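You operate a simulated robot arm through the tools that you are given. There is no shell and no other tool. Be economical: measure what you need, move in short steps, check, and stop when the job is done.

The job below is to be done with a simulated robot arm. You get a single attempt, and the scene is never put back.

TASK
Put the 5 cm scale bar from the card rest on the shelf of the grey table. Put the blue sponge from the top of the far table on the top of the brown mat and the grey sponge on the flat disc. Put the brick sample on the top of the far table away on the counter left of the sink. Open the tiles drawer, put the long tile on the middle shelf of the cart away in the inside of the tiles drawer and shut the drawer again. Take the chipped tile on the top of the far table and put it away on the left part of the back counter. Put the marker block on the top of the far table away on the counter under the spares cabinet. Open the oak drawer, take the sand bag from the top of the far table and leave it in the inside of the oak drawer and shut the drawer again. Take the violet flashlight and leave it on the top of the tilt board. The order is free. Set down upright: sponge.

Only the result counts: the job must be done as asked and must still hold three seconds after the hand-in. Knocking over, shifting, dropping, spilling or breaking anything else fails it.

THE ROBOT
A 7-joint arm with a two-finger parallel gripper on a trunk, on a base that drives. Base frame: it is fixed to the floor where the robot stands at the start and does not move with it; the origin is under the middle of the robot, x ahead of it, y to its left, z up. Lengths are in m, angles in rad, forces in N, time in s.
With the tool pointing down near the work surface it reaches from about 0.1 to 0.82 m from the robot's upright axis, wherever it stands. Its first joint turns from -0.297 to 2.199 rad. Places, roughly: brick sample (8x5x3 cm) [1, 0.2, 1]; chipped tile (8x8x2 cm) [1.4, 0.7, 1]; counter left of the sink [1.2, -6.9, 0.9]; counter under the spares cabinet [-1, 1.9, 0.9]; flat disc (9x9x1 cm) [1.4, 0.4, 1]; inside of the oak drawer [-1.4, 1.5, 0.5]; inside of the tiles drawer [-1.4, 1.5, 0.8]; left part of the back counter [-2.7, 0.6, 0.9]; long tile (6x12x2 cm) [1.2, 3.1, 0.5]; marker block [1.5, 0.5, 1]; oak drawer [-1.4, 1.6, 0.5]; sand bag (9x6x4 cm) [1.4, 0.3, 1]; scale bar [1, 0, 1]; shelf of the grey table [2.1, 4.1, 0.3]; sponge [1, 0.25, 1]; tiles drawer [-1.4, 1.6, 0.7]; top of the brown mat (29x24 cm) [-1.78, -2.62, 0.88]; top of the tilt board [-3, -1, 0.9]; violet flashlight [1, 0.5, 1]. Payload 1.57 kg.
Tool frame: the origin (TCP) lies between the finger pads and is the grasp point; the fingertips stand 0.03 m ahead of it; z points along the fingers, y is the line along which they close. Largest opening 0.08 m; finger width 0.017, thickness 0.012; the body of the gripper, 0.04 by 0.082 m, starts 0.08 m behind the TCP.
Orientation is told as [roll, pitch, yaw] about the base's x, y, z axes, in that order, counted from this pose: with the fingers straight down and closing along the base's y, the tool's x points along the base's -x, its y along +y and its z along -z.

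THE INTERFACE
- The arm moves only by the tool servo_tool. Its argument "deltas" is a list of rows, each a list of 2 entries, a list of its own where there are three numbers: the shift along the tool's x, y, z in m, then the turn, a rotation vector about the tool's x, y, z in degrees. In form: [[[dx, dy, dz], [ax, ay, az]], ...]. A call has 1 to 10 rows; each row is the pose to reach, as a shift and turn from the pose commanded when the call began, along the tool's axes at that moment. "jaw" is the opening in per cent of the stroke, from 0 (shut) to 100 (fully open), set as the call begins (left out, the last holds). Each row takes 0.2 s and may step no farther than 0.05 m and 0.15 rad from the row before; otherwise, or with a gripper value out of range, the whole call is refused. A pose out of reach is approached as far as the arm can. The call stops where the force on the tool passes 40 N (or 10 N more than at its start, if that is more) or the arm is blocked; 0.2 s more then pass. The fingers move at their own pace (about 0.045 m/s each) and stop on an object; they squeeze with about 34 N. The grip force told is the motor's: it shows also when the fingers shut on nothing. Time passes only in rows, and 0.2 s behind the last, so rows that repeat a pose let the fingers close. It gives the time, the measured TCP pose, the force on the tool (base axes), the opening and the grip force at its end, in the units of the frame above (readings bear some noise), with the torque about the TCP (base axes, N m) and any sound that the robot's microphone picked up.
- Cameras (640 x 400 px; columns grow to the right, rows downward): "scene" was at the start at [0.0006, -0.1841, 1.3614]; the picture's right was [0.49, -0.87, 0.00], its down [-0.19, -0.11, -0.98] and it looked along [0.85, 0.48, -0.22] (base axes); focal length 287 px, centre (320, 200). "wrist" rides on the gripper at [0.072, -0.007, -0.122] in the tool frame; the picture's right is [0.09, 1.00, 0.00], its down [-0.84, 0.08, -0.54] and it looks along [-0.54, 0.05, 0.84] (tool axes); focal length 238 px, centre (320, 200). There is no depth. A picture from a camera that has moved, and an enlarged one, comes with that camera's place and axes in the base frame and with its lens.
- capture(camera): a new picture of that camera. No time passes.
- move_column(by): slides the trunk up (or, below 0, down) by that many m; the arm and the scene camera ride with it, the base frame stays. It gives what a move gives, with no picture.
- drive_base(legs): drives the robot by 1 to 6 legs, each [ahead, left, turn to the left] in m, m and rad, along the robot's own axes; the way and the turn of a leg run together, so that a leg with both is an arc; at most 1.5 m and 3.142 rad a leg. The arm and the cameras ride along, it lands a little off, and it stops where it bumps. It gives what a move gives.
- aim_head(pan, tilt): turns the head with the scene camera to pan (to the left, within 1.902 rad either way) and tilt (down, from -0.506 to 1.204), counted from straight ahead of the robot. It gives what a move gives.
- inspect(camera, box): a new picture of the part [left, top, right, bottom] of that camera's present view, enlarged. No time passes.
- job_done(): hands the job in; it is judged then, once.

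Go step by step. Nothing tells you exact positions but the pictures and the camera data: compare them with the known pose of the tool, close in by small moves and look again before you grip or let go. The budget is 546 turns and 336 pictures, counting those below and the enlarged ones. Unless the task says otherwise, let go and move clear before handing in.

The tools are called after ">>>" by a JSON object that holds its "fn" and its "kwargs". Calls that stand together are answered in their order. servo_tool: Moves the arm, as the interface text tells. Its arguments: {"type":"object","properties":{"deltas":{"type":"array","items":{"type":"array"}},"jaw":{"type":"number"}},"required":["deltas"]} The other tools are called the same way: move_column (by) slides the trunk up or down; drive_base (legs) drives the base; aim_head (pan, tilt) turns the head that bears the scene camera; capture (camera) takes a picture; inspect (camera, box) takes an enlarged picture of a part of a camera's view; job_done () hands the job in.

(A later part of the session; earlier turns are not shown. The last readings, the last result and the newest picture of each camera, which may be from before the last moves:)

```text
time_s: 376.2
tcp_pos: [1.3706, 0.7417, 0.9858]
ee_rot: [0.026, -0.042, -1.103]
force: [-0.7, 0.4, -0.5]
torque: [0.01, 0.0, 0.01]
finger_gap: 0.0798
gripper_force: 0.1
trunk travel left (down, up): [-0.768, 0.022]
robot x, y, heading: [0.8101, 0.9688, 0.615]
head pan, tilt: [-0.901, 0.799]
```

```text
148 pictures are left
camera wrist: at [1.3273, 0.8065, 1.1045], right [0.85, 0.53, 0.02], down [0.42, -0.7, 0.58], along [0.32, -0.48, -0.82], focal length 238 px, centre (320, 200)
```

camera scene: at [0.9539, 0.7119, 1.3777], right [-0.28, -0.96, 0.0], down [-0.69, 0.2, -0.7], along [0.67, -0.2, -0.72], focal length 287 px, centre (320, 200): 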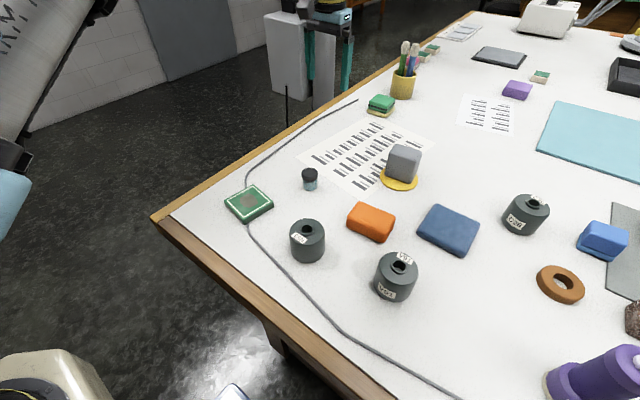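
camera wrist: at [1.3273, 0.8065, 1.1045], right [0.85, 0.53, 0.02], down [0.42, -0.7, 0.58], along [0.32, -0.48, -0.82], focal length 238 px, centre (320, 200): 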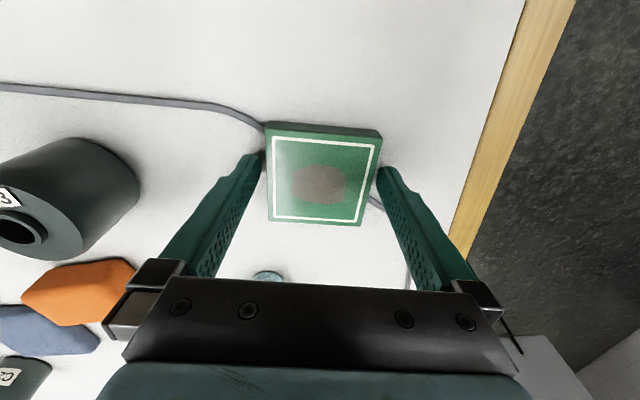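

>>> {"fn": "servo_tool", "kwargs": {"deltas": [[[0, 0, 0], [1.5, 2.4, 0]]]}}

>>> {"fn": "servo_tool", "kwargs": {"deltas": [[[0, 0, 0], [0, 0, 0]], [[0, 0, 0], [0, 0, 0]], [[0, 0, 0], [0, 0, 0]]], "jaw": 0}}

>>> {"fn": "servo_tool", "kwargs": {"deltas": [[[0, 0, -0.02], [0, 0, 0]], [[0, 0, -0.06], [0, 0, 0]], [[0, 0, -0.1], [0, 0, 0]], [[0, 0, -0.14], [0, 0, 0]]]}}

>>> {"fn": "capture", "kwargs": {"camera": "wrist"}}

```text
time_s: 376.6
tcp_pos: [1.3715, 0.7431, 0.9829]
ee_rot: [-0.002, 0.002, -1.101]
force: [-0.1, 0.4, -0.5]
torque: [0.0, -0.01, 0.02]
finger_gap: 0.08
gripper_force: 0.1
trunk travel left (down, up): [-0.768, 0.022]
robot x, y, heading: [0.8091, 0.966, 0.616]
head pan, tilt: [-0.901, 0.799]
```

```text
time_s: 377.4
tcp_pos: [1.3697, 0.742, 0.9844]
ee_rot: [-0.001, 0.0, -1.101]
force: [0.1, -0.4, 0.4]
torque: [0.02, 0.0, -0.02]
finger_gap: 0.0716
gripper_force: 34.1
trunk travel left (down, up): [-0.768, 0.022]
robot x, y, heading: [0.808, 0.9688, 0.616]
head pan, tilt: [-0.901, 0.799]
```

```text
time_s: 378.4
tcp_pos: [1.3731, 0.7413, 1.1239]
ee_rot: [-0.004, 0.004, -1.103]
force: [0.2, -0.1, -1.2]
torque: [0.04, 0.02, 0.01]
finger_gap: 0.0716
gripper_force: 34.4
trunk travel left (down, up): [-0.768, 0.022]
robot x, y, heading: [0.8117, 0.9688, 0.613]
head pan, tilt: [-0.901, 0.799]
```

```text
147 pictures are left
camera wrist: at [1.3353, 0.8029, 1.2472], right [0.85, 0.53, 0.0], down [0.45, -0.71, 0.54], along [0.29, -0.46, -0.84], focal length 238 px, centre (320, 200)
```

wrist: 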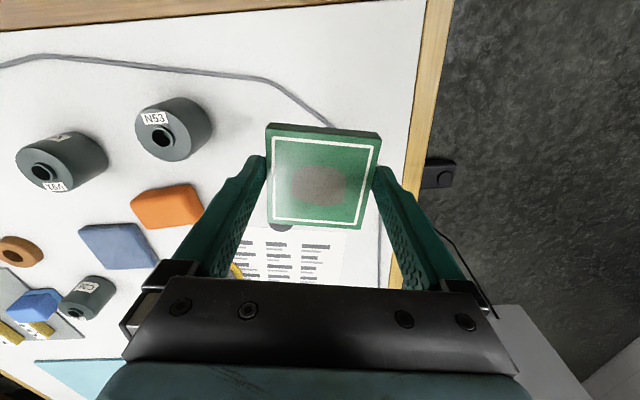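

Chipped tile held. Now to the back counter's left part: fold, turn, and drive along the row.

>>> {"fn": "drive_base", "kwargs": {"legs": [[0, 0.35, 0], [0, 0, 3.141], [1.4, 0, 0.02], [1.2, 0, 0]]}}

>>> {"fn": "aim_head", "kwargs": {"pan": -1.3, "tilt": 0.5}}

>>> {"fn": "capture", "kwargs": {"camera": "scene"}}

```text
time_s: 400.2
tcp_pos: [-2.1078, 0.0454, 1.1245]
ee_rot: [-0.001, 0.002, 2.026]
force: [-1.1, 0.5, -2.2]
torque: [0.0, -0.03, -0.02]
finger_gap: 0.0715
gripper_force: 33.9
trunk travel left (down, up): [-0.768, 0.022]
robot x, y, heading: [-1.5437, -0.1888, -2.544]
head pan, tilt: [-0.901, 0.799]
```

```text
time_s: 401.0
tcp_pos: [-2.1059, 0.0442, 1.1245]
ee_rot: [-0.002, 0.002, 2.025]
force: [0.3, -0.9, -2.3]
torque: [0.0, -0.07, 0.01]
finger_gap: 0.0715
gripper_force: 34.5
trunk travel left (down, up): [-0.768, 0.022]
robot x, y, heading: [-1.5463, -0.1883, -2.54]
head pan, tilt: [-1.3, 0.499]
```

```text
146 pictures are left
camera scene: at [-1.6806, 0.103, 1.4035], right [0.65, 0.76, 0.0], down [0.37, -0.31, -0.88], along [-0.67, 0.57, -0.48], focal length 287 px, centre (320, 200)
```

scene: 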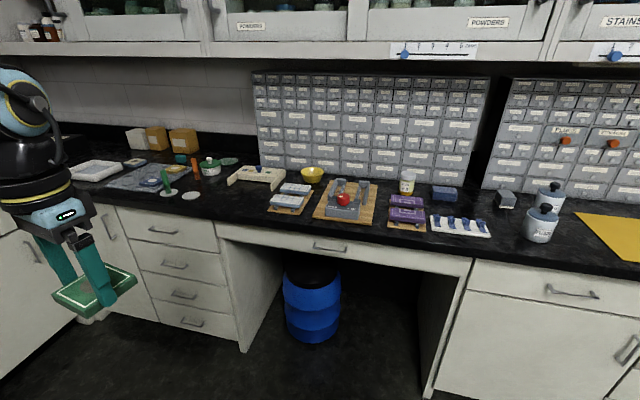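

>>> {"fn": "inspect", "kwargs": {"camera": "scene", "box": [60, 110, 340, 260]}}

```text
2.29 times, centred on (200, 185) of scene
camera zoom: at [-1.6806, 0.103, 1.4035], right [0.65, 0.76, 0.0], down [0.37, -0.31, -0.88], along [-0.67, 0.57, -0.48], focal length 656 px, centre (594, 234)
```

zoom: 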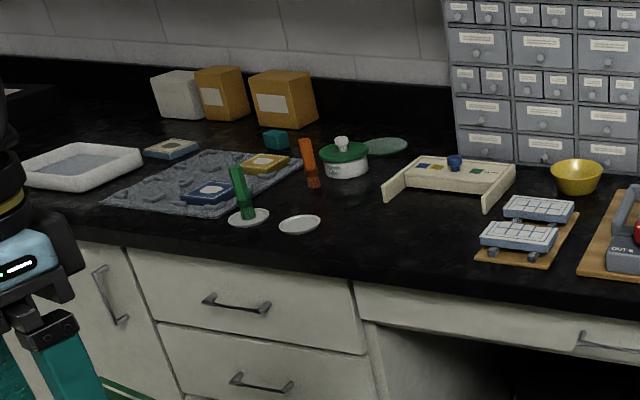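

There is bare counter in front of the wooden tray, near (-2.625, 0.467). Moving in.

>>> {"fn": "drive_base", "kwargs": {"legs": [[0.2, 0, 0.03], [0, -0.38, 0]]}}

>>> {"fn": "capture", "kwargs": {"camera": "scene"}}

>>> {"fn": "capture", "kwargs": {"camera": "wrist"}}

```text
time_s: 404.6
tcp_pos: [-2.4996, 0.2106, 1.1248]
ee_rot: [-0.002, 0.003, 2.065]
force: [-0.2, 0.2, -2.5]
torque: [-0.01, -0.03, 0.0]
finger_gap: 0.0715
gripper_force: 34.6
trunk travel left (down, up): [-0.768, 0.022]
robot x, y, heading: [-1.9272, -0.0023, -2.502]
head pan, tilt: [-1.3, 0.499]
```

```text
144 pictures are left
camera scene: at [-2.0765, 0.2849, 1.4036], right [0.61, 0.79, 0.0], down [0.38, -0.29, -0.88], along [-0.69, 0.54, -0.48], focal length 287 px, centre (320, 200)
```

scene: 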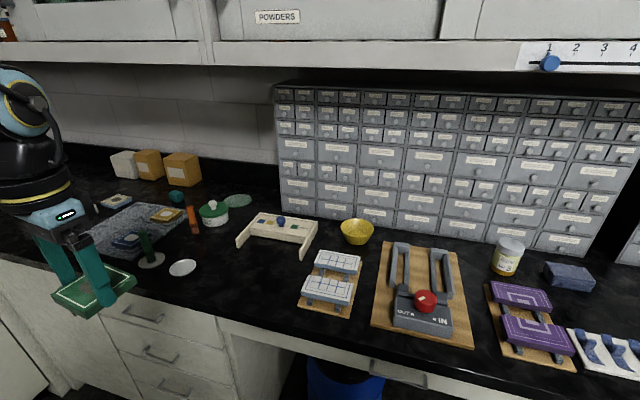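

```text
143 pictures are left
camera wrist: at [-2.4607, 0.1504, 1.247], right [-0.83, -0.55, 0.0], down [-0.47, 0.7, 0.54], along [-0.3, 0.45, -0.84], focal length 238 px, centre (320, 200)
```

wrist: 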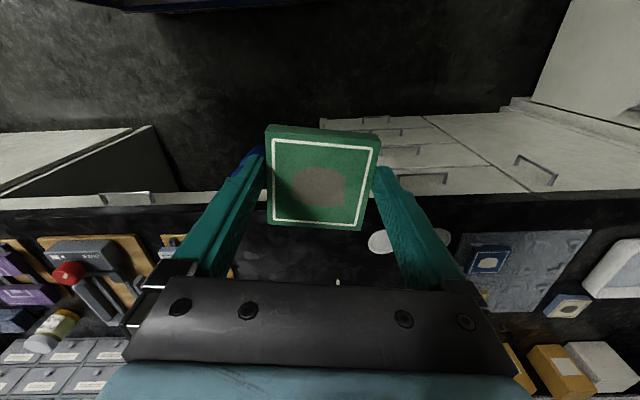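

>>> {"fn": "servo_tool", "kwargs": {"deltas": [[[-0.045, -0.002, 0], [0, 0, 0]], [[-0.09, -0.004, 0], [0, 0, 0]], [[-0.135, -0.006, 0], [0, 0, 0]], [[-0.18, -0.008, 0], [0, 0, 0]], [[-0.225, -0.01, 0], [0, 0, 0]], [[-0.255, -0.011, 0.03], [0, 0, 0]], [[-0.275, -0.012, 0.07], [0, 0, 0]], [[-0.285, -0.012, 0.1], [0, 0, 0]]]}}

>>> {"fn": "capture", "kwargs": {"camera": "wrist"}}

>>> {"fn": "inspect", "kwargs": {"camera": "scene", "box": [60, 130, 380, 330]}}

```text
time_s: 406.4
tcp_pos: [-2.6238, 0.4675, 1.0236]
ee_rot: [-0.003, 0.001, 2.065]
force: [-0.8, 0.1, -1.9]
torque: [-0.03, 0.0, 0.0]
finger_gap: 0.0717
gripper_force: 33.9
trunk travel left (down, up): [-0.768, 0.022]
robot x, y, heading: [-1.9312, -0.0028, -2.504]
head pan, tilt: [-1.3, 0.499]
```

```text
142 pictures are left
camera wrist: at [-2.5849, 0.408, 1.1457], right [-0.83, -0.55, 0.0], down [-0.47, 0.7, 0.54], along [-0.3, 0.45, -0.84], focal length 238 px, centre (320, 200)
```

wrist: 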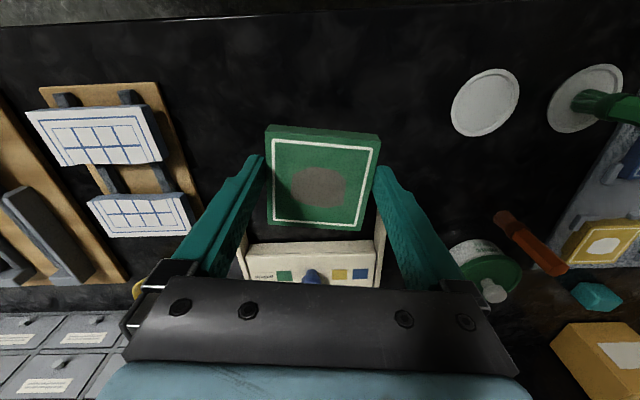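

```text
2.00 times, centred on (220, 230) of scene
camera zoom: at [-2.0764, 0.2848, 1.4037], right [0.61, 0.79, 0.0], down [0.38, -0.29, -0.88], along [-0.69, 0.54, -0.48], focal length 574 px, centre (520, 140)
```

zoom: 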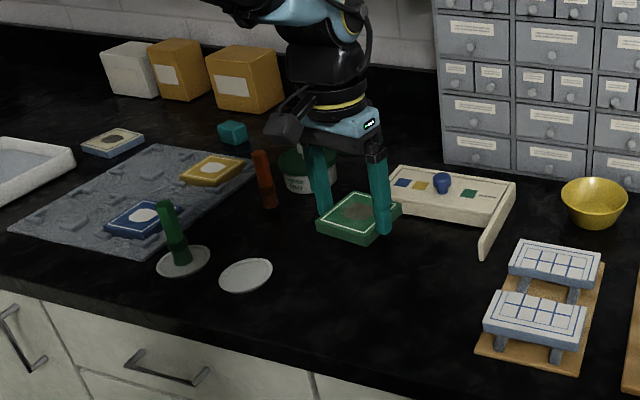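

The tray's arms are close ahead, so I'll come 4 cm towards the front edge and lower.

>>> {"fn": "servo_tool", "kwargs": {"deltas": [[[0.04, 0, 0], [0, 0, 0]], [[0.04, 0, 0.04], [0, 0, 0]], [[0.04, 0, 0.075], [0, 0, 0]]]}}

>>> {"fn": "capture", "kwargs": {"camera": "wrist"}}

```text
time_s: 407.2
tcp_pos: [-2.6051, 0.4308, 0.9475]
ee_rot: [-0.004, 0.002, 2.064]
force: [0.9, 0.4, -0.9]
torque: [-0.04, 0.0, 0.02]
finger_gap: 0.0718
gripper_force: 34.0
trunk travel left (down, up): [-0.768, 0.022]
robot x, y, heading: [-1.9305, -0.0064, -2.503]
head pan, tilt: [-1.3, 0.499]
```

```text
140 pictures are left
camera wrist: at [-2.5653, 0.3719, 1.0709], right [-0.83, -0.55, 0.0], down [-0.47, 0.7, 0.54], along [-0.3, 0.45, -0.84], focal length 238 px, centre (320, 200)
```

wrist: 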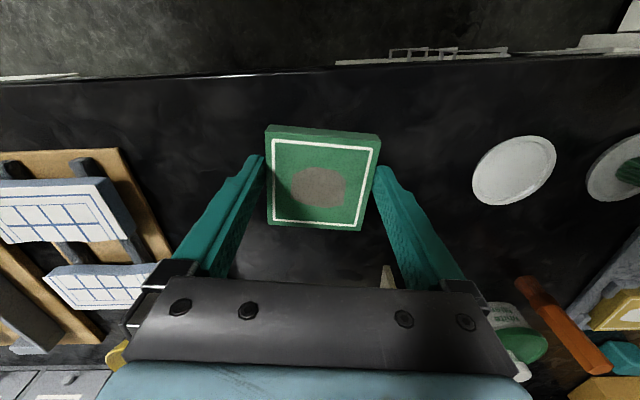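

>>> {"fn": "servo_tool", "kwargs": {"deltas": [[[0, 0, 0.015], [0, 0, 0]], [[0, 0, 0.025], [0, 0, 0]], [[0, 0, 0.03], [0, 0, 0]], [[0, 0, 0.034], [0, 0, 0]], [[0, 0, 0.038], [0, 0, 0]], [[0, 0, 0.042], [0, 0, 0]]]}}

```text
time_s: 408.6
tcp_pos: [-2.6059, 0.4319, 0.9099]
ee_rot: [-0.001, -0.003, 2.066]
force: [-0.5, 1.1, 26.2]
torque: [-0.38, 0.37, 0.11]
finger_gap: 0.0714
gripper_force: 33.9
trunk travel left (down, up): [-0.768, 0.022]
robot x, y, heading: [-1.9324, -0.0013, -2.5]
head pan, tilt: [-1.3, 0.499]
```

>>> {"fn": "servo_tool", "kwargs": {"deltas": [[[0, 0, -0.002], [0, 0, 0]], [[0, 0, -0.002], [0, 0, 0]], [[0, 0, -0.002], [0, 0, 0]]], "jaw": 100}}

>>> {"fn": "servo_tool", "kwargs": {"deltas": [[[0, 0, -0.04], [0, 0, 0]], [[0, 0, -0.08], [0, 0, 0]], [[0, 0, -0.12], [0, 0, 0]], [[0, 0, -0.16], [0, 0, 0]]]}}

>>> {"fn": "capture", "kwargs": {"camera": "wrist"}}

```text
time_s: 409.4
tcp_pos: [-2.6038, 0.4322, 0.91]
ee_rot: [-0.002, -0.001, 2.064]
force: [2.7, 10.8, 21.1]
torque: [-0.07, 0.74, -0.46]
finger_gap: 0.074
gripper_force: 0.0
trunk travel left (down, up): [-0.768, 0.022]
robot x, y, heading: [-1.9321, -0.0018, -2.508]
head pan, tilt: [-1.3, 0.499]
```

```text
time_s: 410.4
tcp_pos: [-2.6038, 0.4301, 1.0684]
ee_rot: [-0.003, 0.003, 2.066]
force: [-1.0, 0.8, 1.0]
torque: [-0.01, -0.01, 0.0]
finger_gap: 0.0801
gripper_force: 0.0
trunk travel left (down, up): [-0.768, 0.022]
robot x, y, heading: [-1.9315, -0.0056, -2.504]
head pan, tilt: [-1.3, 0.499]
```

```text
139 pictures are left
camera wrist: at [-2.5662, 0.3716, 1.1907], right [-0.83, -0.55, 0.0], down [-0.47, 0.7, 0.54], along [-0.3, 0.45, -0.84], focal length 238 px, centre (320, 200)
```

wrist: 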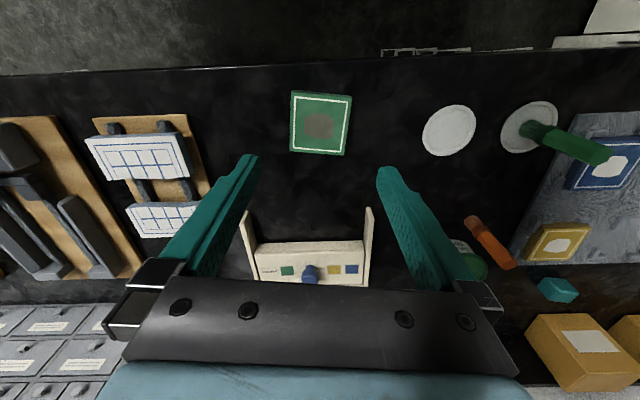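

The chipped tile is on the counter. Before going back, I'll retract and look across at the tilt board from here.

>>> {"fn": "servo_tool", "kwargs": {"deltas": [[[0.045, 0, 0], [0, 0, 0]], [[0.09, 0, 0], [0, 0, 0]], [[0.135, 0, 0], [0, 0, 0]], [[0.18, 0, 0], [0, 0, 0]], [[0.225, 0, 0], [0, 0, 0]], [[0.27, 0, 0], [0, 0, 0]]]}}

>>> {"fn": "drive_base", "kwargs": {"legs": [[0, 0.45, 0]]}}

>>> {"fn": "aim_head", "kwargs": {"pan": 0.1, "tilt": 0.25}}

>>> {"fn": "capture", "kwargs": {"camera": "scene"}}

```text
time_s: 411.8
tcp_pos: [-2.479, 0.1939, 1.0683]
ee_rot: [-0.001, 0.002, 2.064]
force: [-0.7, -0.2, 0.3]
torque: [-0.03, -0.02, 0.0]
finger_gap: 0.0801
gripper_force: 0.1
trunk travel left (down, up): [-0.768, 0.022]
robot x, y, heading: [-1.9343, -0.0048, -2.505]
head pan, tilt: [-1.3, 0.499]
```

```text
time_s: 414.5
tcp_pos: [-2.2125, -0.1661, 1.0696]
ee_rot: [-0.004, 0.003, 2.061]
force: [0.0, 0.1, -0.5]
torque: [-0.02, 0.03, 0.02]
finger_gap: 0.0798
gripper_force: 0.1
trunk travel left (down, up): [-0.768, 0.022]
robot x, y, heading: [-1.6635, -0.3611, -2.504]
head pan, tilt: [-1.3, 0.499]
```

```text
time_s: 416.0
tcp_pos: [-2.2132, -0.1666, 1.0688]
ee_rot: [-0.002, 0.001, 2.063]
force: [0.2, 0.1, -0.2]
torque: [0.03, 0.01, -0.01]
finger_gap: 0.0797
gripper_force: 0.0
trunk travel left (down, up): [-0.768, 0.022]
robot x, y, heading: [-1.6671, -0.3658, -2.504]
head pan, tilt: [0.099, 0.25]
```

```text
138 pictures are left
camera scene: at [-1.8073, -0.1935, 1.4267], right [-0.67, 0.74, 0.0], down [0.18, 0.17, -0.97], along [-0.72, -0.65, -0.25], focal length 287 px, centre (320, 200)
```

scene: 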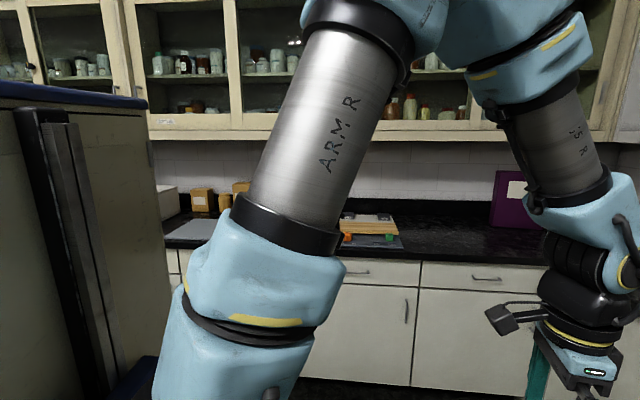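

>>> {"fn": "inspect", "kwargs": {"camera": "scene", "box": [330, 195, 420, 255]}}

```text
6.67 times, centred on (375, 225) of scene
camera zoom: at [-1.8073, -0.1935, 1.4267], right [-0.67, 0.74, 0.0], down [0.18, 0.17, -0.97], along [-0.72, -0.65, -0.25], focal length 1914 px, centre (-47, 33)
```

zoom: 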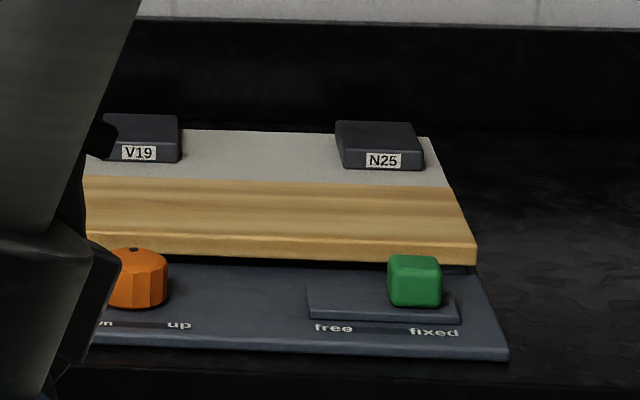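

The tilt board is locked "fixed" with free wood along its front. Now back to the far table for the violet flashlight.

>>> {"fn": "drive_base", "kwargs": {"legs": [[0, 0, 3.132], [1.2, 0, 0], [1.1, 0, 0], [0, -0.3, 0]]}}

>>> {"fn": "aim_head", "kwargs": {"pan": -1.3, "tilt": 0.8}}

>>> {"fn": "capture", "kwargs": {"camera": "scene"}}

```text
time_s: 436.3
tcp_pos: [0.9046, 0.5601, 1.0697]
ee_rot: [-0.003, 0.001, -1.07]
force: [0.6, 0.7, 0.5]
torque: [0.0, 0.01, 0.02]
finger_gap: 0.08
gripper_force: 0.0
trunk travel left (down, up): [-0.768, 0.022]
robot x, y, heading: [0.3581, 0.7534, 0.648]
head pan, tilt: [0.099, 0.25]
```

```text
time_s: 437.8
tcp_pos: [0.9062, 0.5596, 1.0682]
ee_rot: [-0.001, 0.001, -1.07]
force: [1.0, -0.9, 0.4]
torque: [0.03, 0.03, -0.02]
finger_gap: 0.08
gripper_force: 0.0
trunk travel left (down, up): [-0.768, 0.022]
robot x, y, heading: [0.3535, 0.7512, 0.645]
head pan, tilt: [-1.3, 0.799]
```

```text
136 pictures are left
camera scene: at [0.4923, 0.4711, 1.3777], right [-0.61, -0.79, 0.0], down [-0.57, 0.44, -0.7], along [0.55, -0.42, -0.72], focal length 287 px, centre (320, 200)
```

scene: 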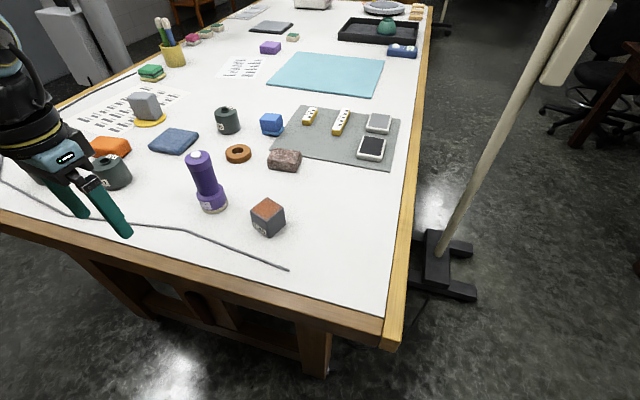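

>>> {"fn": "inspect", "kwargs": {"camera": "scene", "box": [170, 140, 250, 220]}}

>>> {"fn": "servo_tool", "kwargs": {"deltas": [[[0, 0, -0.045], [0, 0, 0]], [[0, 0, -0.09], [0, 0, 0]], [[0, 0, -0.12], [0, 0, 0]]]}}

>>> {"fn": "capture", "kwargs": {"camera": "wrist"}}

```text
5.00 times, centred on (210, 180) of scene
camera zoom: at [0.4923, 0.4711, 1.3777], right [-0.61, -0.79, 0.0], down [-0.57, 0.44, -0.7], along [0.55, -0.42, -0.72], focal length 1436 px, centre (870, 300)
```

zoom: 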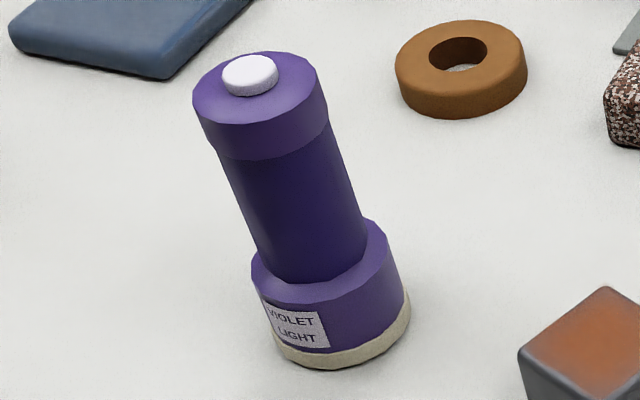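

```text
time_s: 438.6
tcp_pos: [0.9034, 0.5589, 1.1901]
ee_rot: [-0.003, 0.004, -1.07]
force: [-0.1, 0.0, 0.1]
torque: [0.0, 0.02, -0.03]
finger_gap: 0.08
gripper_force: 0.0
trunk travel left (down, up): [-0.768, 0.022]
robot x, y, heading: [0.3532, 0.7531, 0.645]
head pan, tilt: [-1.3, 0.799]
```

```text
134 pictures are left
camera wrist: at [0.8643, 0.6195, 1.3122], right [0.83, 0.56, 0.0], down [0.47, -0.7, 0.54], along [0.3, -0.45, -0.84], focal length 238 px, centre (320, 200)
```

wrist: 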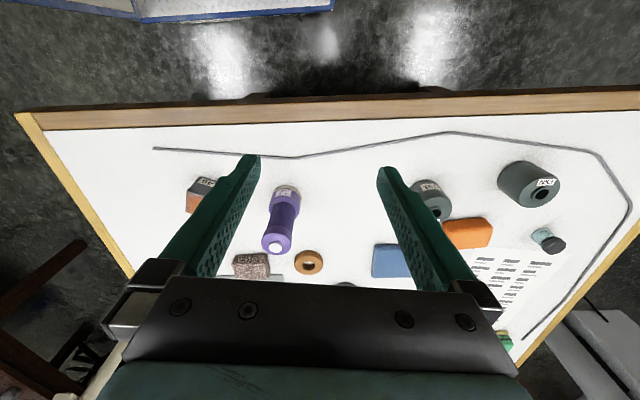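

>>> {"fn": "servo_tool", "kwargs": {"deltas": [[[-0.042, -0.009, 0], [0, 0, 0]], [[-0.084, -0.018, 0], [0, 0, 0]], [[-0.126, -0.027, 0], [0, 0, 0]], [[-0.167, -0.0366, 0], [0, 0, 0]]]}}

>>> {"fn": "capture", "kwargs": {"camera": "wrist"}}

```text
time_s: 439.6
tcp_pos: [0.9552, 0.398, 1.1892]
ee_rot: [-0.004, 0.001, -1.07]
force: [0.0, 0.8, -0.2]
torque: [-0.01, -0.04, -0.02]
finger_gap: 0.0801
gripper_force: 0.0
trunk travel left (down, up): [-0.768, 0.022]
robot x, y, heading: [0.3563, 0.7539, 0.651]
head pan, tilt: [-1.3, 0.799]
```

```text
133 pictures are left
camera wrist: at [0.9142, 0.4577, 1.3117], right [0.83, 0.56, 0.0], down [0.47, -0.7, 0.54], along [0.3, -0.45, -0.84], focal length 238 px, centre (320, 200)
```

wrist: 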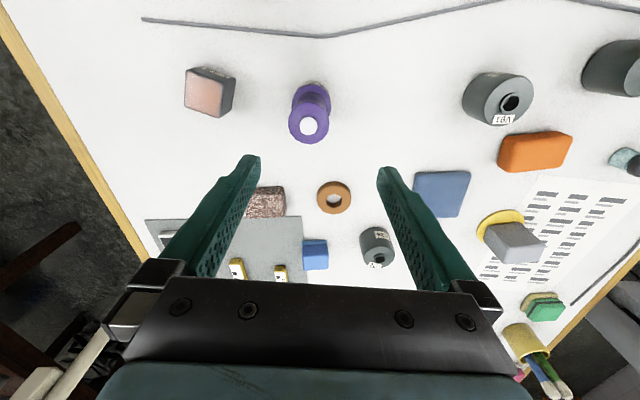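

>>> {"fn": "servo_tool", "kwargs": {"deltas": [[[0.004, -0.013, 0], [0, 0, 0]], [[0.004, -0.013, 0.045], [0, 0, 0]], [[0.004, -0.013, 0.09], [0, 0, 0]]]}}

>>> {"fn": "capture", "kwargs": {"camera": "wrist"}}

```text
time_s: 440.4
tcp_pos: [0.9408, 0.3932, 1.0992]
ee_rot: [-0.002, 0.001, -1.071]
force: [-0.7, 0.8, 0.9]
torque: [-0.02, -0.03, 0.0]
finger_gap: 0.0801
gripper_force: 0.1
trunk travel left (down, up): [-0.768, 0.022]
robot x, y, heading: [0.3545, 0.7523, 0.645]
head pan, tilt: [-1.3, 0.799]
```

```text
132 pictures are left
camera wrist: at [0.9005, 0.4535, 1.2213], right [0.83, 0.56, 0.0], down [0.47, -0.7, 0.54], along [0.3, -0.45, -0.84], focal length 238 px, centre (320, 200)
```

wrist: 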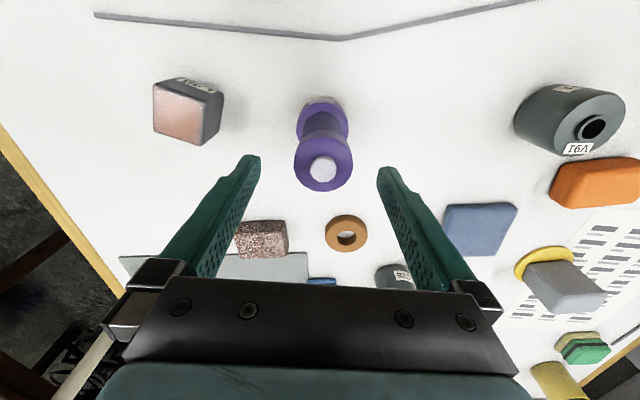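

>>> {"fn": "servo_tool", "kwargs": {"deltas": [[[-0.002, 0.001, 0.03], [0, 0, 0]], [[-0.002, 0.001, 0.058], [0, 0, 0]]]}}

>>> {"fn": "servo_tool", "kwargs": {"deltas": [[[0, 0, 0], [0, 0, 0]], [[0, 0, 0], [0, 0, 0]], [[0, 0, 0], [0, 0, 0]], [[0, 0, 0], [0, 0, 0]]], "jaw": 0}}

>>> {"fn": "servo_tool", "kwargs": {"deltas": [[[0, 0, -0.03], [0, 0, 0]], [[0, 0, -0.07], [0, 0, 0]], [[0, 0, -0.11], [0, 0, 0]]]}}

>>> {"fn": "capture", "kwargs": {"camera": "wrist"}}

```text
time_s: 441.0
tcp_pos: [0.943, 0.3927, 1.0413]
ee_rot: [-0.001, 0.001, -1.068]
force: [0.2, 0.8, 1.0]
torque: [-0.02, -0.04, 0.03]
finger_gap: 0.0799
gripper_force: 0.1
trunk travel left (down, up): [-0.768, 0.022]
robot x, y, heading: [0.3549, 0.7541, 0.648]
head pan, tilt: [-1.3, 0.799]
```

```text
time_s: 442.0
tcp_pos: [0.9445, 0.3926, 1.0411]
ee_rot: [-0.001, 0.001, -1.068]
force: [0.7, 0.3, -0.1]
torque: [0.02, 0.0, 0.02]
finger_gap: 0.0414
gripper_force: 28.8
trunk travel left (down, up): [-0.768, 0.022]
robot x, y, heading: [0.3536, 0.7544, 0.641]
head pan, tilt: [-1.3, 0.799]
```

```text
time_s: 442.8
tcp_pos: [0.9421, 0.3917, 1.1512]
ee_rot: [-0.005, 0.003, -1.07]
force: [-0.3, -0.7, -1.7]
torque: [0.02, 0.04, 0.02]
finger_gap: 0.0411
gripper_force: 34.5
trunk travel left (down, up): [-0.768, 0.022]
robot x, y, heading: [0.351, 0.752, 0.643]
head pan, tilt: [-1.3, 0.799]
```

```text
131 pictures are left
camera wrist: at [0.9014, 0.452, 1.2742], right [0.83, 0.56, 0.0], down [0.47, -0.7, 0.54], along [0.3, -0.45, -0.84], focal length 238 px, centre (320, 200)
```

wrist: 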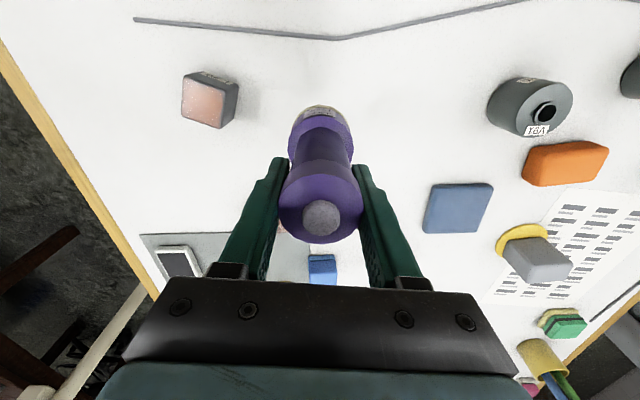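

Flashlight held by its head. I'll raise it, fold in, and drive over to the tilt board's counter.

>>> {"fn": "servo_tool", "kwargs": {"deltas": [[[0.03, 0, -0.03], [0, 0, 0]], [[0.07, 0, -0.05], [0, 0, 0]], [[0.11, 0, -0.05], [0, 0, 0]]]}}

>>> {"fn": "drive_base", "kwargs": {"legs": [[0, 0.3, 0], [0, 0, 3.141], [1.3, 0, 0], [1.2, 0, 0], [0, 0, 1.5708]]}}

>>> {"fn": "aim_head", "kwargs": {"pan": -1.5, "tilt": 0.4}}

>>> {"fn": "capture", "kwargs": {"camera": "scene"}}

```text
time_s: 443.6
tcp_pos: [0.8881, 0.4869, 1.2006]
ee_rot: [-0.004, 0.002, -1.069]
force: [0.9, -0.3, -2.3]
torque: [0.03, 0.06, -0.03]
finger_gap: 0.041
gripper_force: 34.4
trunk travel left (down, up): [-0.768, 0.022]
robot x, y, heading: [0.3558, 0.7499, 0.647]
head pan, tilt: [-1.3, 0.799]
```

```text
time_s: 468.2
tcp_pos: [-2.2482, -0.8066, 1.2013]
ee_rot: [0.0, 0.001, -2.767]
force: [0.4, 0.7, -1.6]
torque: [-0.01, -0.02, 0.0]
finger_gap: 0.0408
gripper_force: 34.0
trunk travel left (down, up): [-0.768, 0.022]
robot x, y, heading: [-1.9189, -0.3116, -1.054]
head pan, tilt: [-1.3, 0.799]
```

```text
time_s: 469.1
tcp_pos: [-2.2482, -0.8078, 1.2015]
ee_rot: [0.0, 0.002, -2.77]
force: [-0.1, 0.2, -1.5]
torque: [0.0, -0.02, 0.03]
finger_gap: 0.0412
gripper_force: 34.3
trunk travel left (down, up): [-0.768, 0.022]
robot x, y, heading: [-1.923, -0.3116, -1.053]
head pan, tilt: [-1.499, 0.4]
```

```text
130 pictures are left
camera scene: at [-2.2365, -0.4076, 1.4126], right [-0.56, 0.83, 0.0], down [0.32, 0.22, -0.92], along [-0.77, -0.51, -0.39], focal length 287 px, centre (320, 200)
```

scene: 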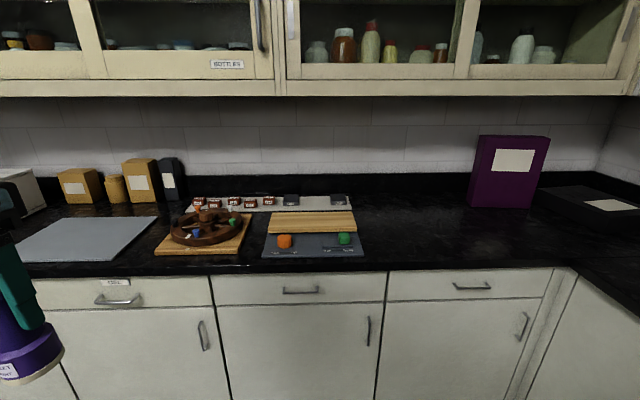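

>>> {"fn": "inspect", "kwargs": {"camera": "scene", "box": [150, 180, 380, 270]}}

```text
2.78 times, centred on (265, 225) of scene
camera zoom: at [-2.2365, -0.4076, 1.4126], right [-0.56, 0.83, 0.0], down [0.32, 0.22, -0.92], along [-0.77, -0.51, -0.39], focal length 799 px, centre (473, 130)
```

zoom: 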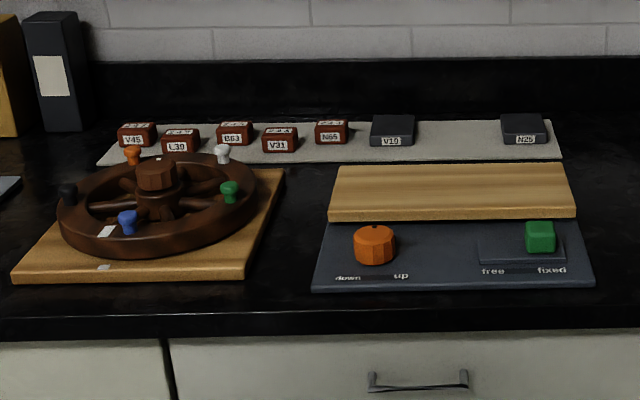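

The wooden tilt board (31×13 cm) is centred at about (-3.03,-0.97). I'll correct the heading and move alongside.

>>> {"fn": "drive_base", "kwargs": {"legs": [[0, 0, 0.113], [-0.3, 0, 0], [0, -0.45, 0]]}}

>>> {"fn": "aim_head", "kwargs": {"pan": -1.5, "tilt": 0.7}}

>>> {"fn": "capture", "kwargs": {"camera": "scene"}}

>>> {"fn": "capture", "kwargs": {"camera": "wrist"}}

```text
time_s: 474.0
tcp_pos: [-2.736, -0.8687, 1.1995]
ee_rot: [-0.001, 0.0, -2.659]
force: [-0.4, -0.1, -1.4]
torque: [0.01, -0.02, 0.0]
finger_gap: 0.0411
gripper_force: 33.5
trunk travel left (down, up): [-0.768, 0.022]
robot x, y, heading: [-2.4627, -0.3398, -0.945]
head pan, tilt: [-1.499, 0.4]
```

```text
time_s: 474.8
tcp_pos: [-2.7368, -0.867, 1.2013]
ee_rot: [-0.002, 0.002, -2.66]
force: [1.7, 0.6, -0.8]
torque: [0.0, 0.0, -0.01]
finger_gap: 0.0409
gripper_force: 34.6
trunk travel left (down, up): [-0.768, 0.022]
robot x, y, heading: [-2.469, -0.3394, -0.945]
head pan, tilt: [-1.499, 0.7]
```

```text
128 pictures are left
camera scene: at [-2.7629, -0.4643, 1.3859], right [-0.64, 0.77, 0.0], down [0.49, 0.41, -0.77], along [-0.59, -0.49, -0.64], focal length 287 px, centre (320, 200)
```

scene: 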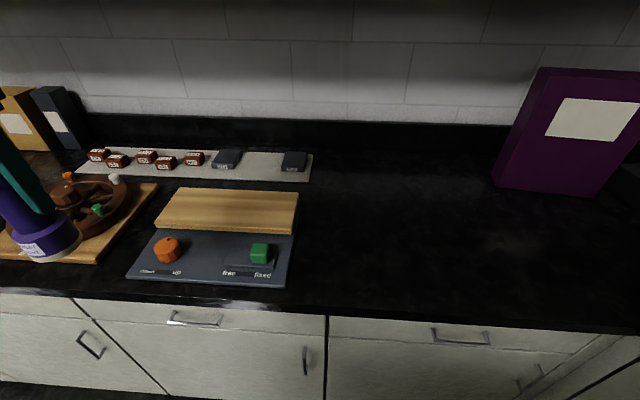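

```text
127 pictures are left
camera wrist: at [-2.6765, -0.8286, 1.3229], right [0.54, -0.84, 0.0], down [-0.71, -0.46, 0.54], along [-0.45, -0.29, -0.84], focal length 238 px, centre (320, 200)
```

wrist: 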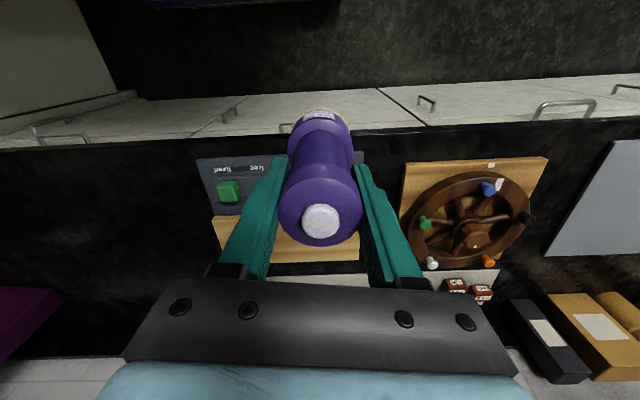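

>>> {"fn": "servo_tool", "kwargs": {"deltas": [[[0, 0, 0.04], [0, 0, 0]], [[0, 0, 0.08], [0, 0, 0]], [[-0.043, -0.006, 0.1], [0, 0, 0]], [[-0.086, -0.012, 0.1], [0, 0, 0]], [[-0.129, -0.018, 0.1], [0, 0, 0]], [[-0.172, -0.024, 0.1], [0, 0, 0]], [[-0.215, -0.03, 0.1], [0, 0, 0]], [[-0.258, -0.035, 0.1], [0, 0, 0]], [[-0.298, -0.04, 0.1], [0, 0, 0]]]}}

>>> {"fn": "capture", "kwargs": {"camera": "wrist"}}

>>> {"fn": "inspect", "kwargs": {"camera": "scene", "box": [90, 100, 350, 300]}}

```text
time_s: 476.8
tcp_pos: [-3.0187, -0.9677, 1.1003]
ee_rot: [-0.001, 0.001, -2.658]
force: [-0.2, -0.1, -1.3]
torque: [0.03, 0.06, 0.02]
finger_gap: 0.0408
gripper_force: 34.2
trunk travel left (down, up): [-0.768, 0.022]
robot x, y, heading: [-2.4667, -0.3413, -0.943]
head pan, tilt: [-1.499, 0.7]
```

```text
126 pictures are left
camera wrist: at [-2.9594, -0.93, 1.2224], right [0.54, -0.84, 0.0], down [-0.71, -0.46, 0.54], along [-0.45, -0.29, -0.84], focal length 238 px, centre (320, 200)
```

wrist: 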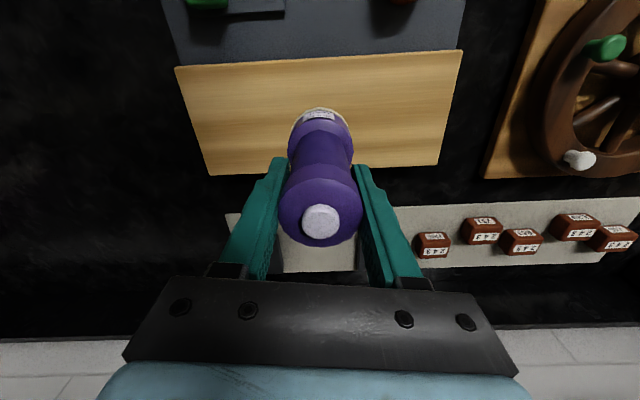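

```text
2.00 times, centred on (220, 200) of scene
camera zoom: at [-2.7622, -0.4642, 1.386], right [-0.64, 0.77, 0.0], down [0.49, 0.41, -0.77], along [-0.59, -0.49, -0.64], focal length 574 px, centre (520, 200)
```

zoom: 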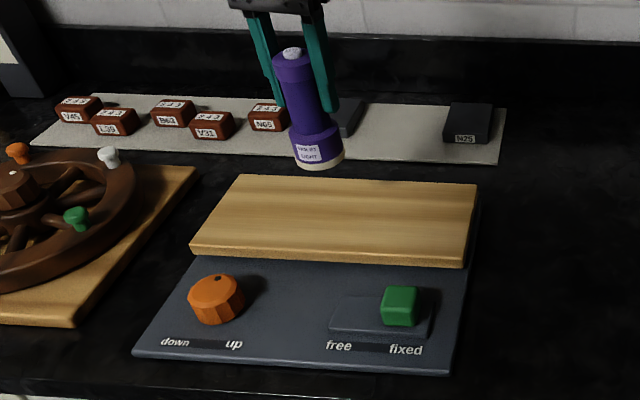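

Centred over the board, which looks level. Lowering to contact.

>>> {"fn": "servo_tool", "kwargs": {"deltas": [[[0, 0, 0.035], [0, 0, 0]], [[0, 0, 0.065], [0, 0, 0]], [[0, 0, 0.073], [0, 0, 0]], [[0, 0, 0.079], [0, 0, 0]], [[0, 0, 0.084], [0, 0, 0]], [[0, 0, 0.089], [0, 0, 0]], [[0, 0, 0.094], [0, 0, 0]]]}}

>>> {"fn": "inspect", "kwargs": {"camera": "scene", "box": [90, 100, 350, 300]}}

```text
time_s: 478.4
tcp_pos: [-3.0197, -0.9695, 1.0107]
ee_rot: [0.0, -0.005, -2.657]
force: [0.6, 1.1, 28.4]
torque: [0.16, -0.14, 0.0]
finger_gap: 0.0413
gripper_force: 34.1
trunk travel left (down, up): [-0.768, 0.022]
robot x, y, heading: [-2.4643, -0.337, -0.948]
head pan, tilt: [-1.499, 0.7]
```

```text
2.00 times, centred on (220, 200) of scene
camera zoom: at [-2.7619, -0.4632, 1.3868], right [-0.64, 0.77, 0.0], down [0.49, 0.41, -0.77], along [-0.59, -0.49, -0.64], focal length 574 px, centre (520, 200)
```

zoom: 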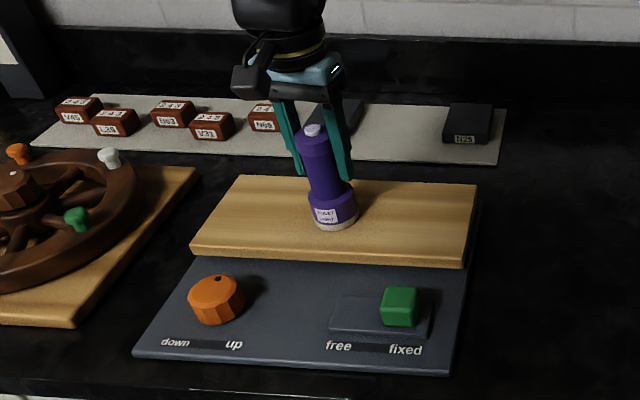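

>>> {"fn": "servo_tool", "kwargs": {"deltas": [[[0, 0, -0.003], [0, 0, 0]], [[0, 0, -0.003], [0, 0, 0]]]}}

>>> {"fn": "servo_tool", "kwargs": {"deltas": [[[0, 0, 0], [0, 0, 0]], [[0, 0, 0], [0, 0, 0]], [[0, 0, 0], [0, 0, 0]], [[0, 0, 0], [0, 0, 0]]], "jaw": 100}}

>>> {"fn": "inspect", "kwargs": {"camera": "scene", "box": [90, 100, 350, 300]}}

```text
time_s: 479.0
tcp_pos: [-3.0186, -0.9701, 1.0102]
ee_rot: [-0.002, 0.0, -2.661]
force: [-4.7, -1.4, 22.9]
torque: [-0.16, 0.36, 0.03]
finger_gap: 0.041
gripper_force: 34.0
trunk travel left (down, up): [-0.768, 0.022]
robot x, y, heading: [-2.4641, -0.3385, -0.947]
head pan, tilt: [-1.499, 0.7]
```

```text
time_s: 480.0
tcp_pos: [-3.0193, -0.9697, 1.0083]
ee_rot: [-0.001, 0.005, -2.659]
force: [-0.3, -0.4, 0.1]
torque: [0.0, -0.01, 0.0]
finger_gap: 0.0801
gripper_force: 0.0
trunk travel left (down, up): [-0.768, 0.022]
robot x, y, heading: [-2.4691, -0.3407, -0.943]
head pan, tilt: [-1.499, 0.7]
```

```text
2.00 times, centred on (220, 200) of scene
camera zoom: at [-2.7629, -0.4642, 1.3859], right [-0.64, 0.77, 0.0], down [0.49, 0.41, -0.76], along [-0.59, -0.49, -0.64], focal length 574 px, centre (520, 200)
```

zoom: 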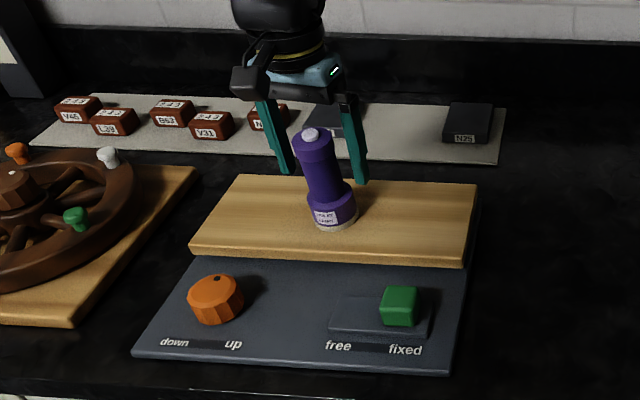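

>>> {"fn": "servo_tool", "kwargs": {"deltas": [[[0, 0, -0.03], [0, 0, 0]], [[0, 0, -0.065], [0, 0, 0]], [[0, 0, -0.098], [0, 0, 0]], [[0.04, 0, -0.098], [0, 0, 0]], [[0.085, 0, -0.1], [0, 0, 0]], [[0.13, 0, -0.12], [0, 0, 0]], [[0.175, 0, -0.14], [0, 0, 0]], [[0.22, 0, -0.16], [0, 0, 0]], [[0.265, 0, -0.18], [0, 0, 0]], [[0.3, 0, -0.19], [0, 0, 0]]]}}

>>> {"fn": "inspect", "kwargs": {"camera": "scene", "box": [90, 100, 350, 300]}}

```text
time_s: 482.2
tcp_pos: [-2.754, -0.8321, 1.1994]
ee_rot: [-0.002, 0.004, -2.659]
force: [-0.3, -1.1, 0.3]
torque: [0.0, 0.0, 0.01]
finger_gap: 0.0798
gripper_force: 0.1
trunk travel left (down, up): [-0.768, 0.022]
robot x, y, heading: [-2.4633, -0.3401, -0.945]
head pan, tilt: [-1.499, 0.7]
```

```text
2.00 times, centred on (220, 200) of scene
camera zoom: at [-2.7633, -0.4645, 1.3857], right [-0.64, 0.77, 0.0], down [0.49, 0.41, -0.76], along [-0.59, -0.49, -0.64], focal length 574 px, centre (520, 200)
```

zoom: 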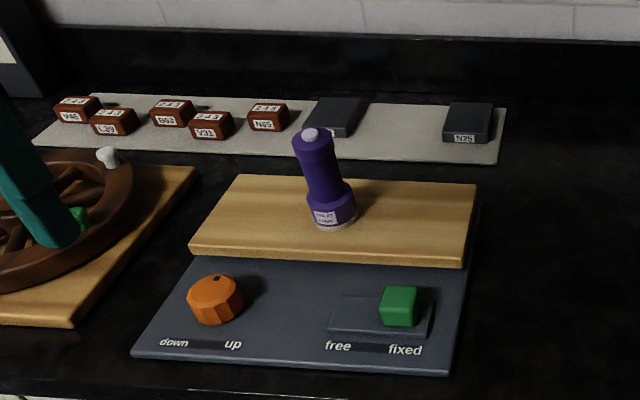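

The flashlight stands on the tilt board. Back to the far table for the blue sponge.

>>> {"fn": "drive_base", "kwargs": {"legs": [[0, 0.45, 0], [0, 0, 1.575], [0, -0.45, 0], [1.2, 0, 0], [1.2, 0, 0], [0, -0.3, 0]]}}

>>> {"fn": "aim_head", "kwargs": {"pan": -1.3, "tilt": 0.8}}

>>> {"fn": "capture", "kwargs": {"camera": "scene"}}

```text
time_s: 504.2
tcp_pos: [0.7752, 0.4808, 1.1994]
ee_rot: [-0.001, 0.002, -1.073]
force: [0.1, -0.8, 0.0]
torque: [0.02, 0.0, 0.01]
finger_gap: 0.0797
gripper_force: 0.1
trunk travel left (down, up): [-0.768, 0.022]
robot x, y, heading: [0.2763, 0.7644, 0.643]
head pan, tilt: [-1.499, 0.7]
```

```text
time_s: 504.9
tcp_pos: [0.774, 0.4813, 1.199]
ee_rot: [0.0, 0.001, -1.071]
force: [1.2, 0.2, 0.0]
torque: [0.01, 0.01, 0.0]
finger_gap: 0.0801
gripper_force: 0.1
trunk travel left (down, up): [-0.768, 0.022]
robot x, y, heading: [0.279, 0.7583, 0.649]
head pan, tilt: [-1.3, 0.799]
```

```text
121 pictures are left
camera scene: at [0.4149, 0.481, 1.3777], right [-0.61, -0.79, 0.0], down [-0.57, 0.44, -0.7], along [0.55, -0.43, -0.72], focal length 287 px, centre (320, 200)
```

scene: 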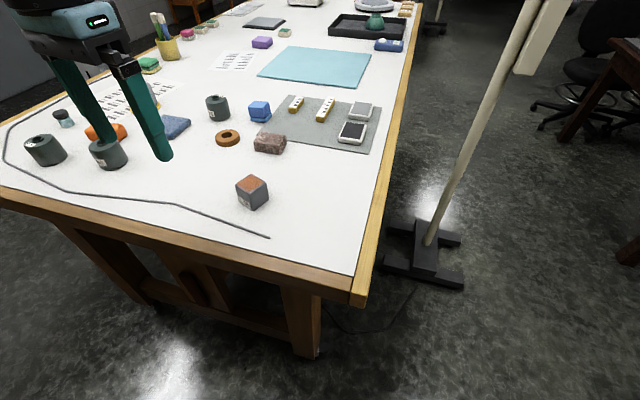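

>>> {"fn": "drive_base", "kwargs": {"legs": [[0, -0.15, -0.015]]}}

>>> {"fn": "inspect", "kwargs": {"camera": "scene", "box": [200, 70, 400, 200]}}

```text
time_s: 506.2
tcp_pos: [0.8581, 0.354, 1.2013]
ee_rot: [-0.002, 0.0, -1.088]
force: [-0.7, -0.2, 0.5]
torque: [0.02, 0.01, 0.04]
finger_gap: 0.08
gripper_force: 0.0
trunk travel left (down, up): [-0.768, 0.022]
robot x, y, heading: [0.3656, 0.6432, 0.628]
head pan, tilt: [-1.3, 0.799]
```

```text
3.08 times, centred on (300, 135) of scene
camera zoom: at [0.4979, 0.3601, 1.3777], right [-0.62, -0.78, 0.0], down [-0.56, 0.45, -0.7], along [0.55, -0.43, -0.72], focal length 884 px, centre (382, 400)
```

zoom: 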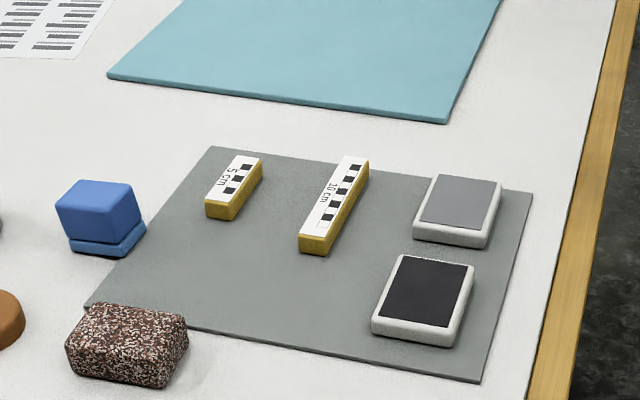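

>>> {"fn": "servo_tool", "kwargs": {"deltas": [[[-0.041, 0.0185, 0], [0, 0, 0]], [[-0.081, 0.037, 0], [0, 0, 0]], [[-0.122, 0.0555, 0], [0, 0, 0]], [[-0.163, 0.074, 0], [0, 0, 0]], [[-0.204, 0.0925, 0], [0, 0, 0]], [[-0.244, 0.111, 0], [0, 0, 0]], [[-0.285, 0.1295, 0.03], [0, 0, 0]]]}}

>>> {"fn": "capture", "kwargs": {"camera": "wrist"}}

```text
refused: row 7 steps farther than a row can; nothing moved
```

```text
119 pictures are left
camera wrist: at [0.8187, 0.4148, 1.3221], right [0.84, 0.54, 0.0], down [0.46, -0.71, 0.54], along [0.29, -0.45, -0.84], focal length 238 px, centre (320, 200)
```

wrist: 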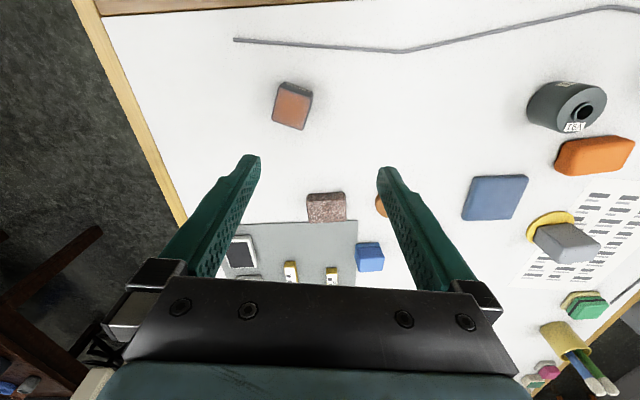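

>>> {"fn": "servo_tool", "kwargs": {"deltas": [[[-0.041, 0.0185, 0], [0, 0, 0]], [[-0.081, 0.037, 0], [0, 0, 0]], [[-0.122, 0.0555, 0], [0, 0, 0]], [[-0.163, 0.074, 0], [0, 0, 0]], [[-0.204, 0.0925, 0], [0, 0, 0]], [[-0.244, 0.111, 0], [0, 0, 0]], [[-0.285, 0.1295, 0], [0, 0, 0]], [[-0.285, 0.1295, 0.04], [0, 0, 0]]]}}

>>> {"fn": "capture", "kwargs": {"camera": "wrist"}}

```text
time_s: 508.1
tcp_pos: [1.104, 0.1626, 1.1576]
ee_rot: [-0.004, 0.005, -1.09]
force: [0.5, 0.8, -0.9]
torque: [-0.01, -0.03, -0.01]
finger_gap: 0.0799
gripper_force: 0.0
trunk travel left (down, up): [-0.768, 0.022]
robot x, y, heading: [0.3639, 0.6436, 0.626]
head pan, tilt: [-1.3, 0.799]
```

```text
118 pictures are left
camera wrist: at [1.0651, 0.2231, 1.2808], right [0.84, 0.54, 0.0], down [0.46, -0.71, 0.54], along [0.29, -0.45, -0.84], focal length 238 px, centre (320, 200)
```

wrist: 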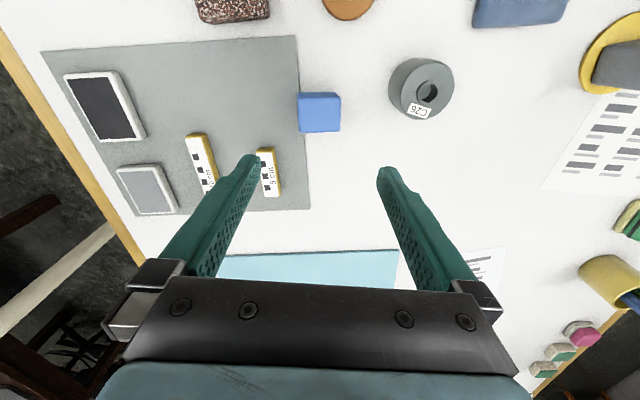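

>>> {"fn": "servo_tool", "kwargs": {"deltas": [[[0.0087, 0, 0], [0, 0, -4]], [[0.0087, 0, 0.045], [0, 0, -4]], [[0.0087, 0, 0.09], [0, 0, -4]], [[0.0087, 0, 0.12], [0, 0, -4]]], "jaw": 88}}

>>> {"fn": "capture", "kwargs": {"camera": "wrist"}}

```text
time_s: 509.1
tcp_pos: [1.1009, 0.1698, 1.0356]
ee_rot: [-0.002, 0.002, -1.016]
force: [-0.4, 0.3, -0.3]
torque: [-0.04, -0.02, 0.0]
finger_gap: 0.0705
gripper_force: 0.2
trunk travel left (down, up): [-0.768, 0.022]
robot x, y, heading: [0.3671, 0.6454, 0.624]
head pan, tilt: [-1.3, 0.799]
```

```text
117 pictures are left
camera wrist: at [1.0569, 0.2278, 1.1588], right [0.8, 0.6, 0.0], down [0.51, -0.67, 0.54], along [0.32, -0.43, -0.84], focal length 238 px, centre (320, 200)
```

wrist: 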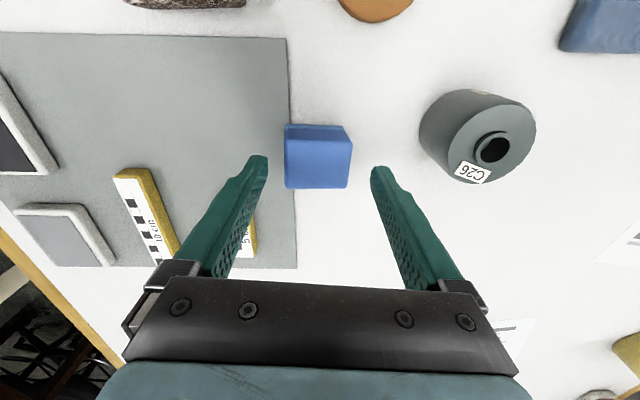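

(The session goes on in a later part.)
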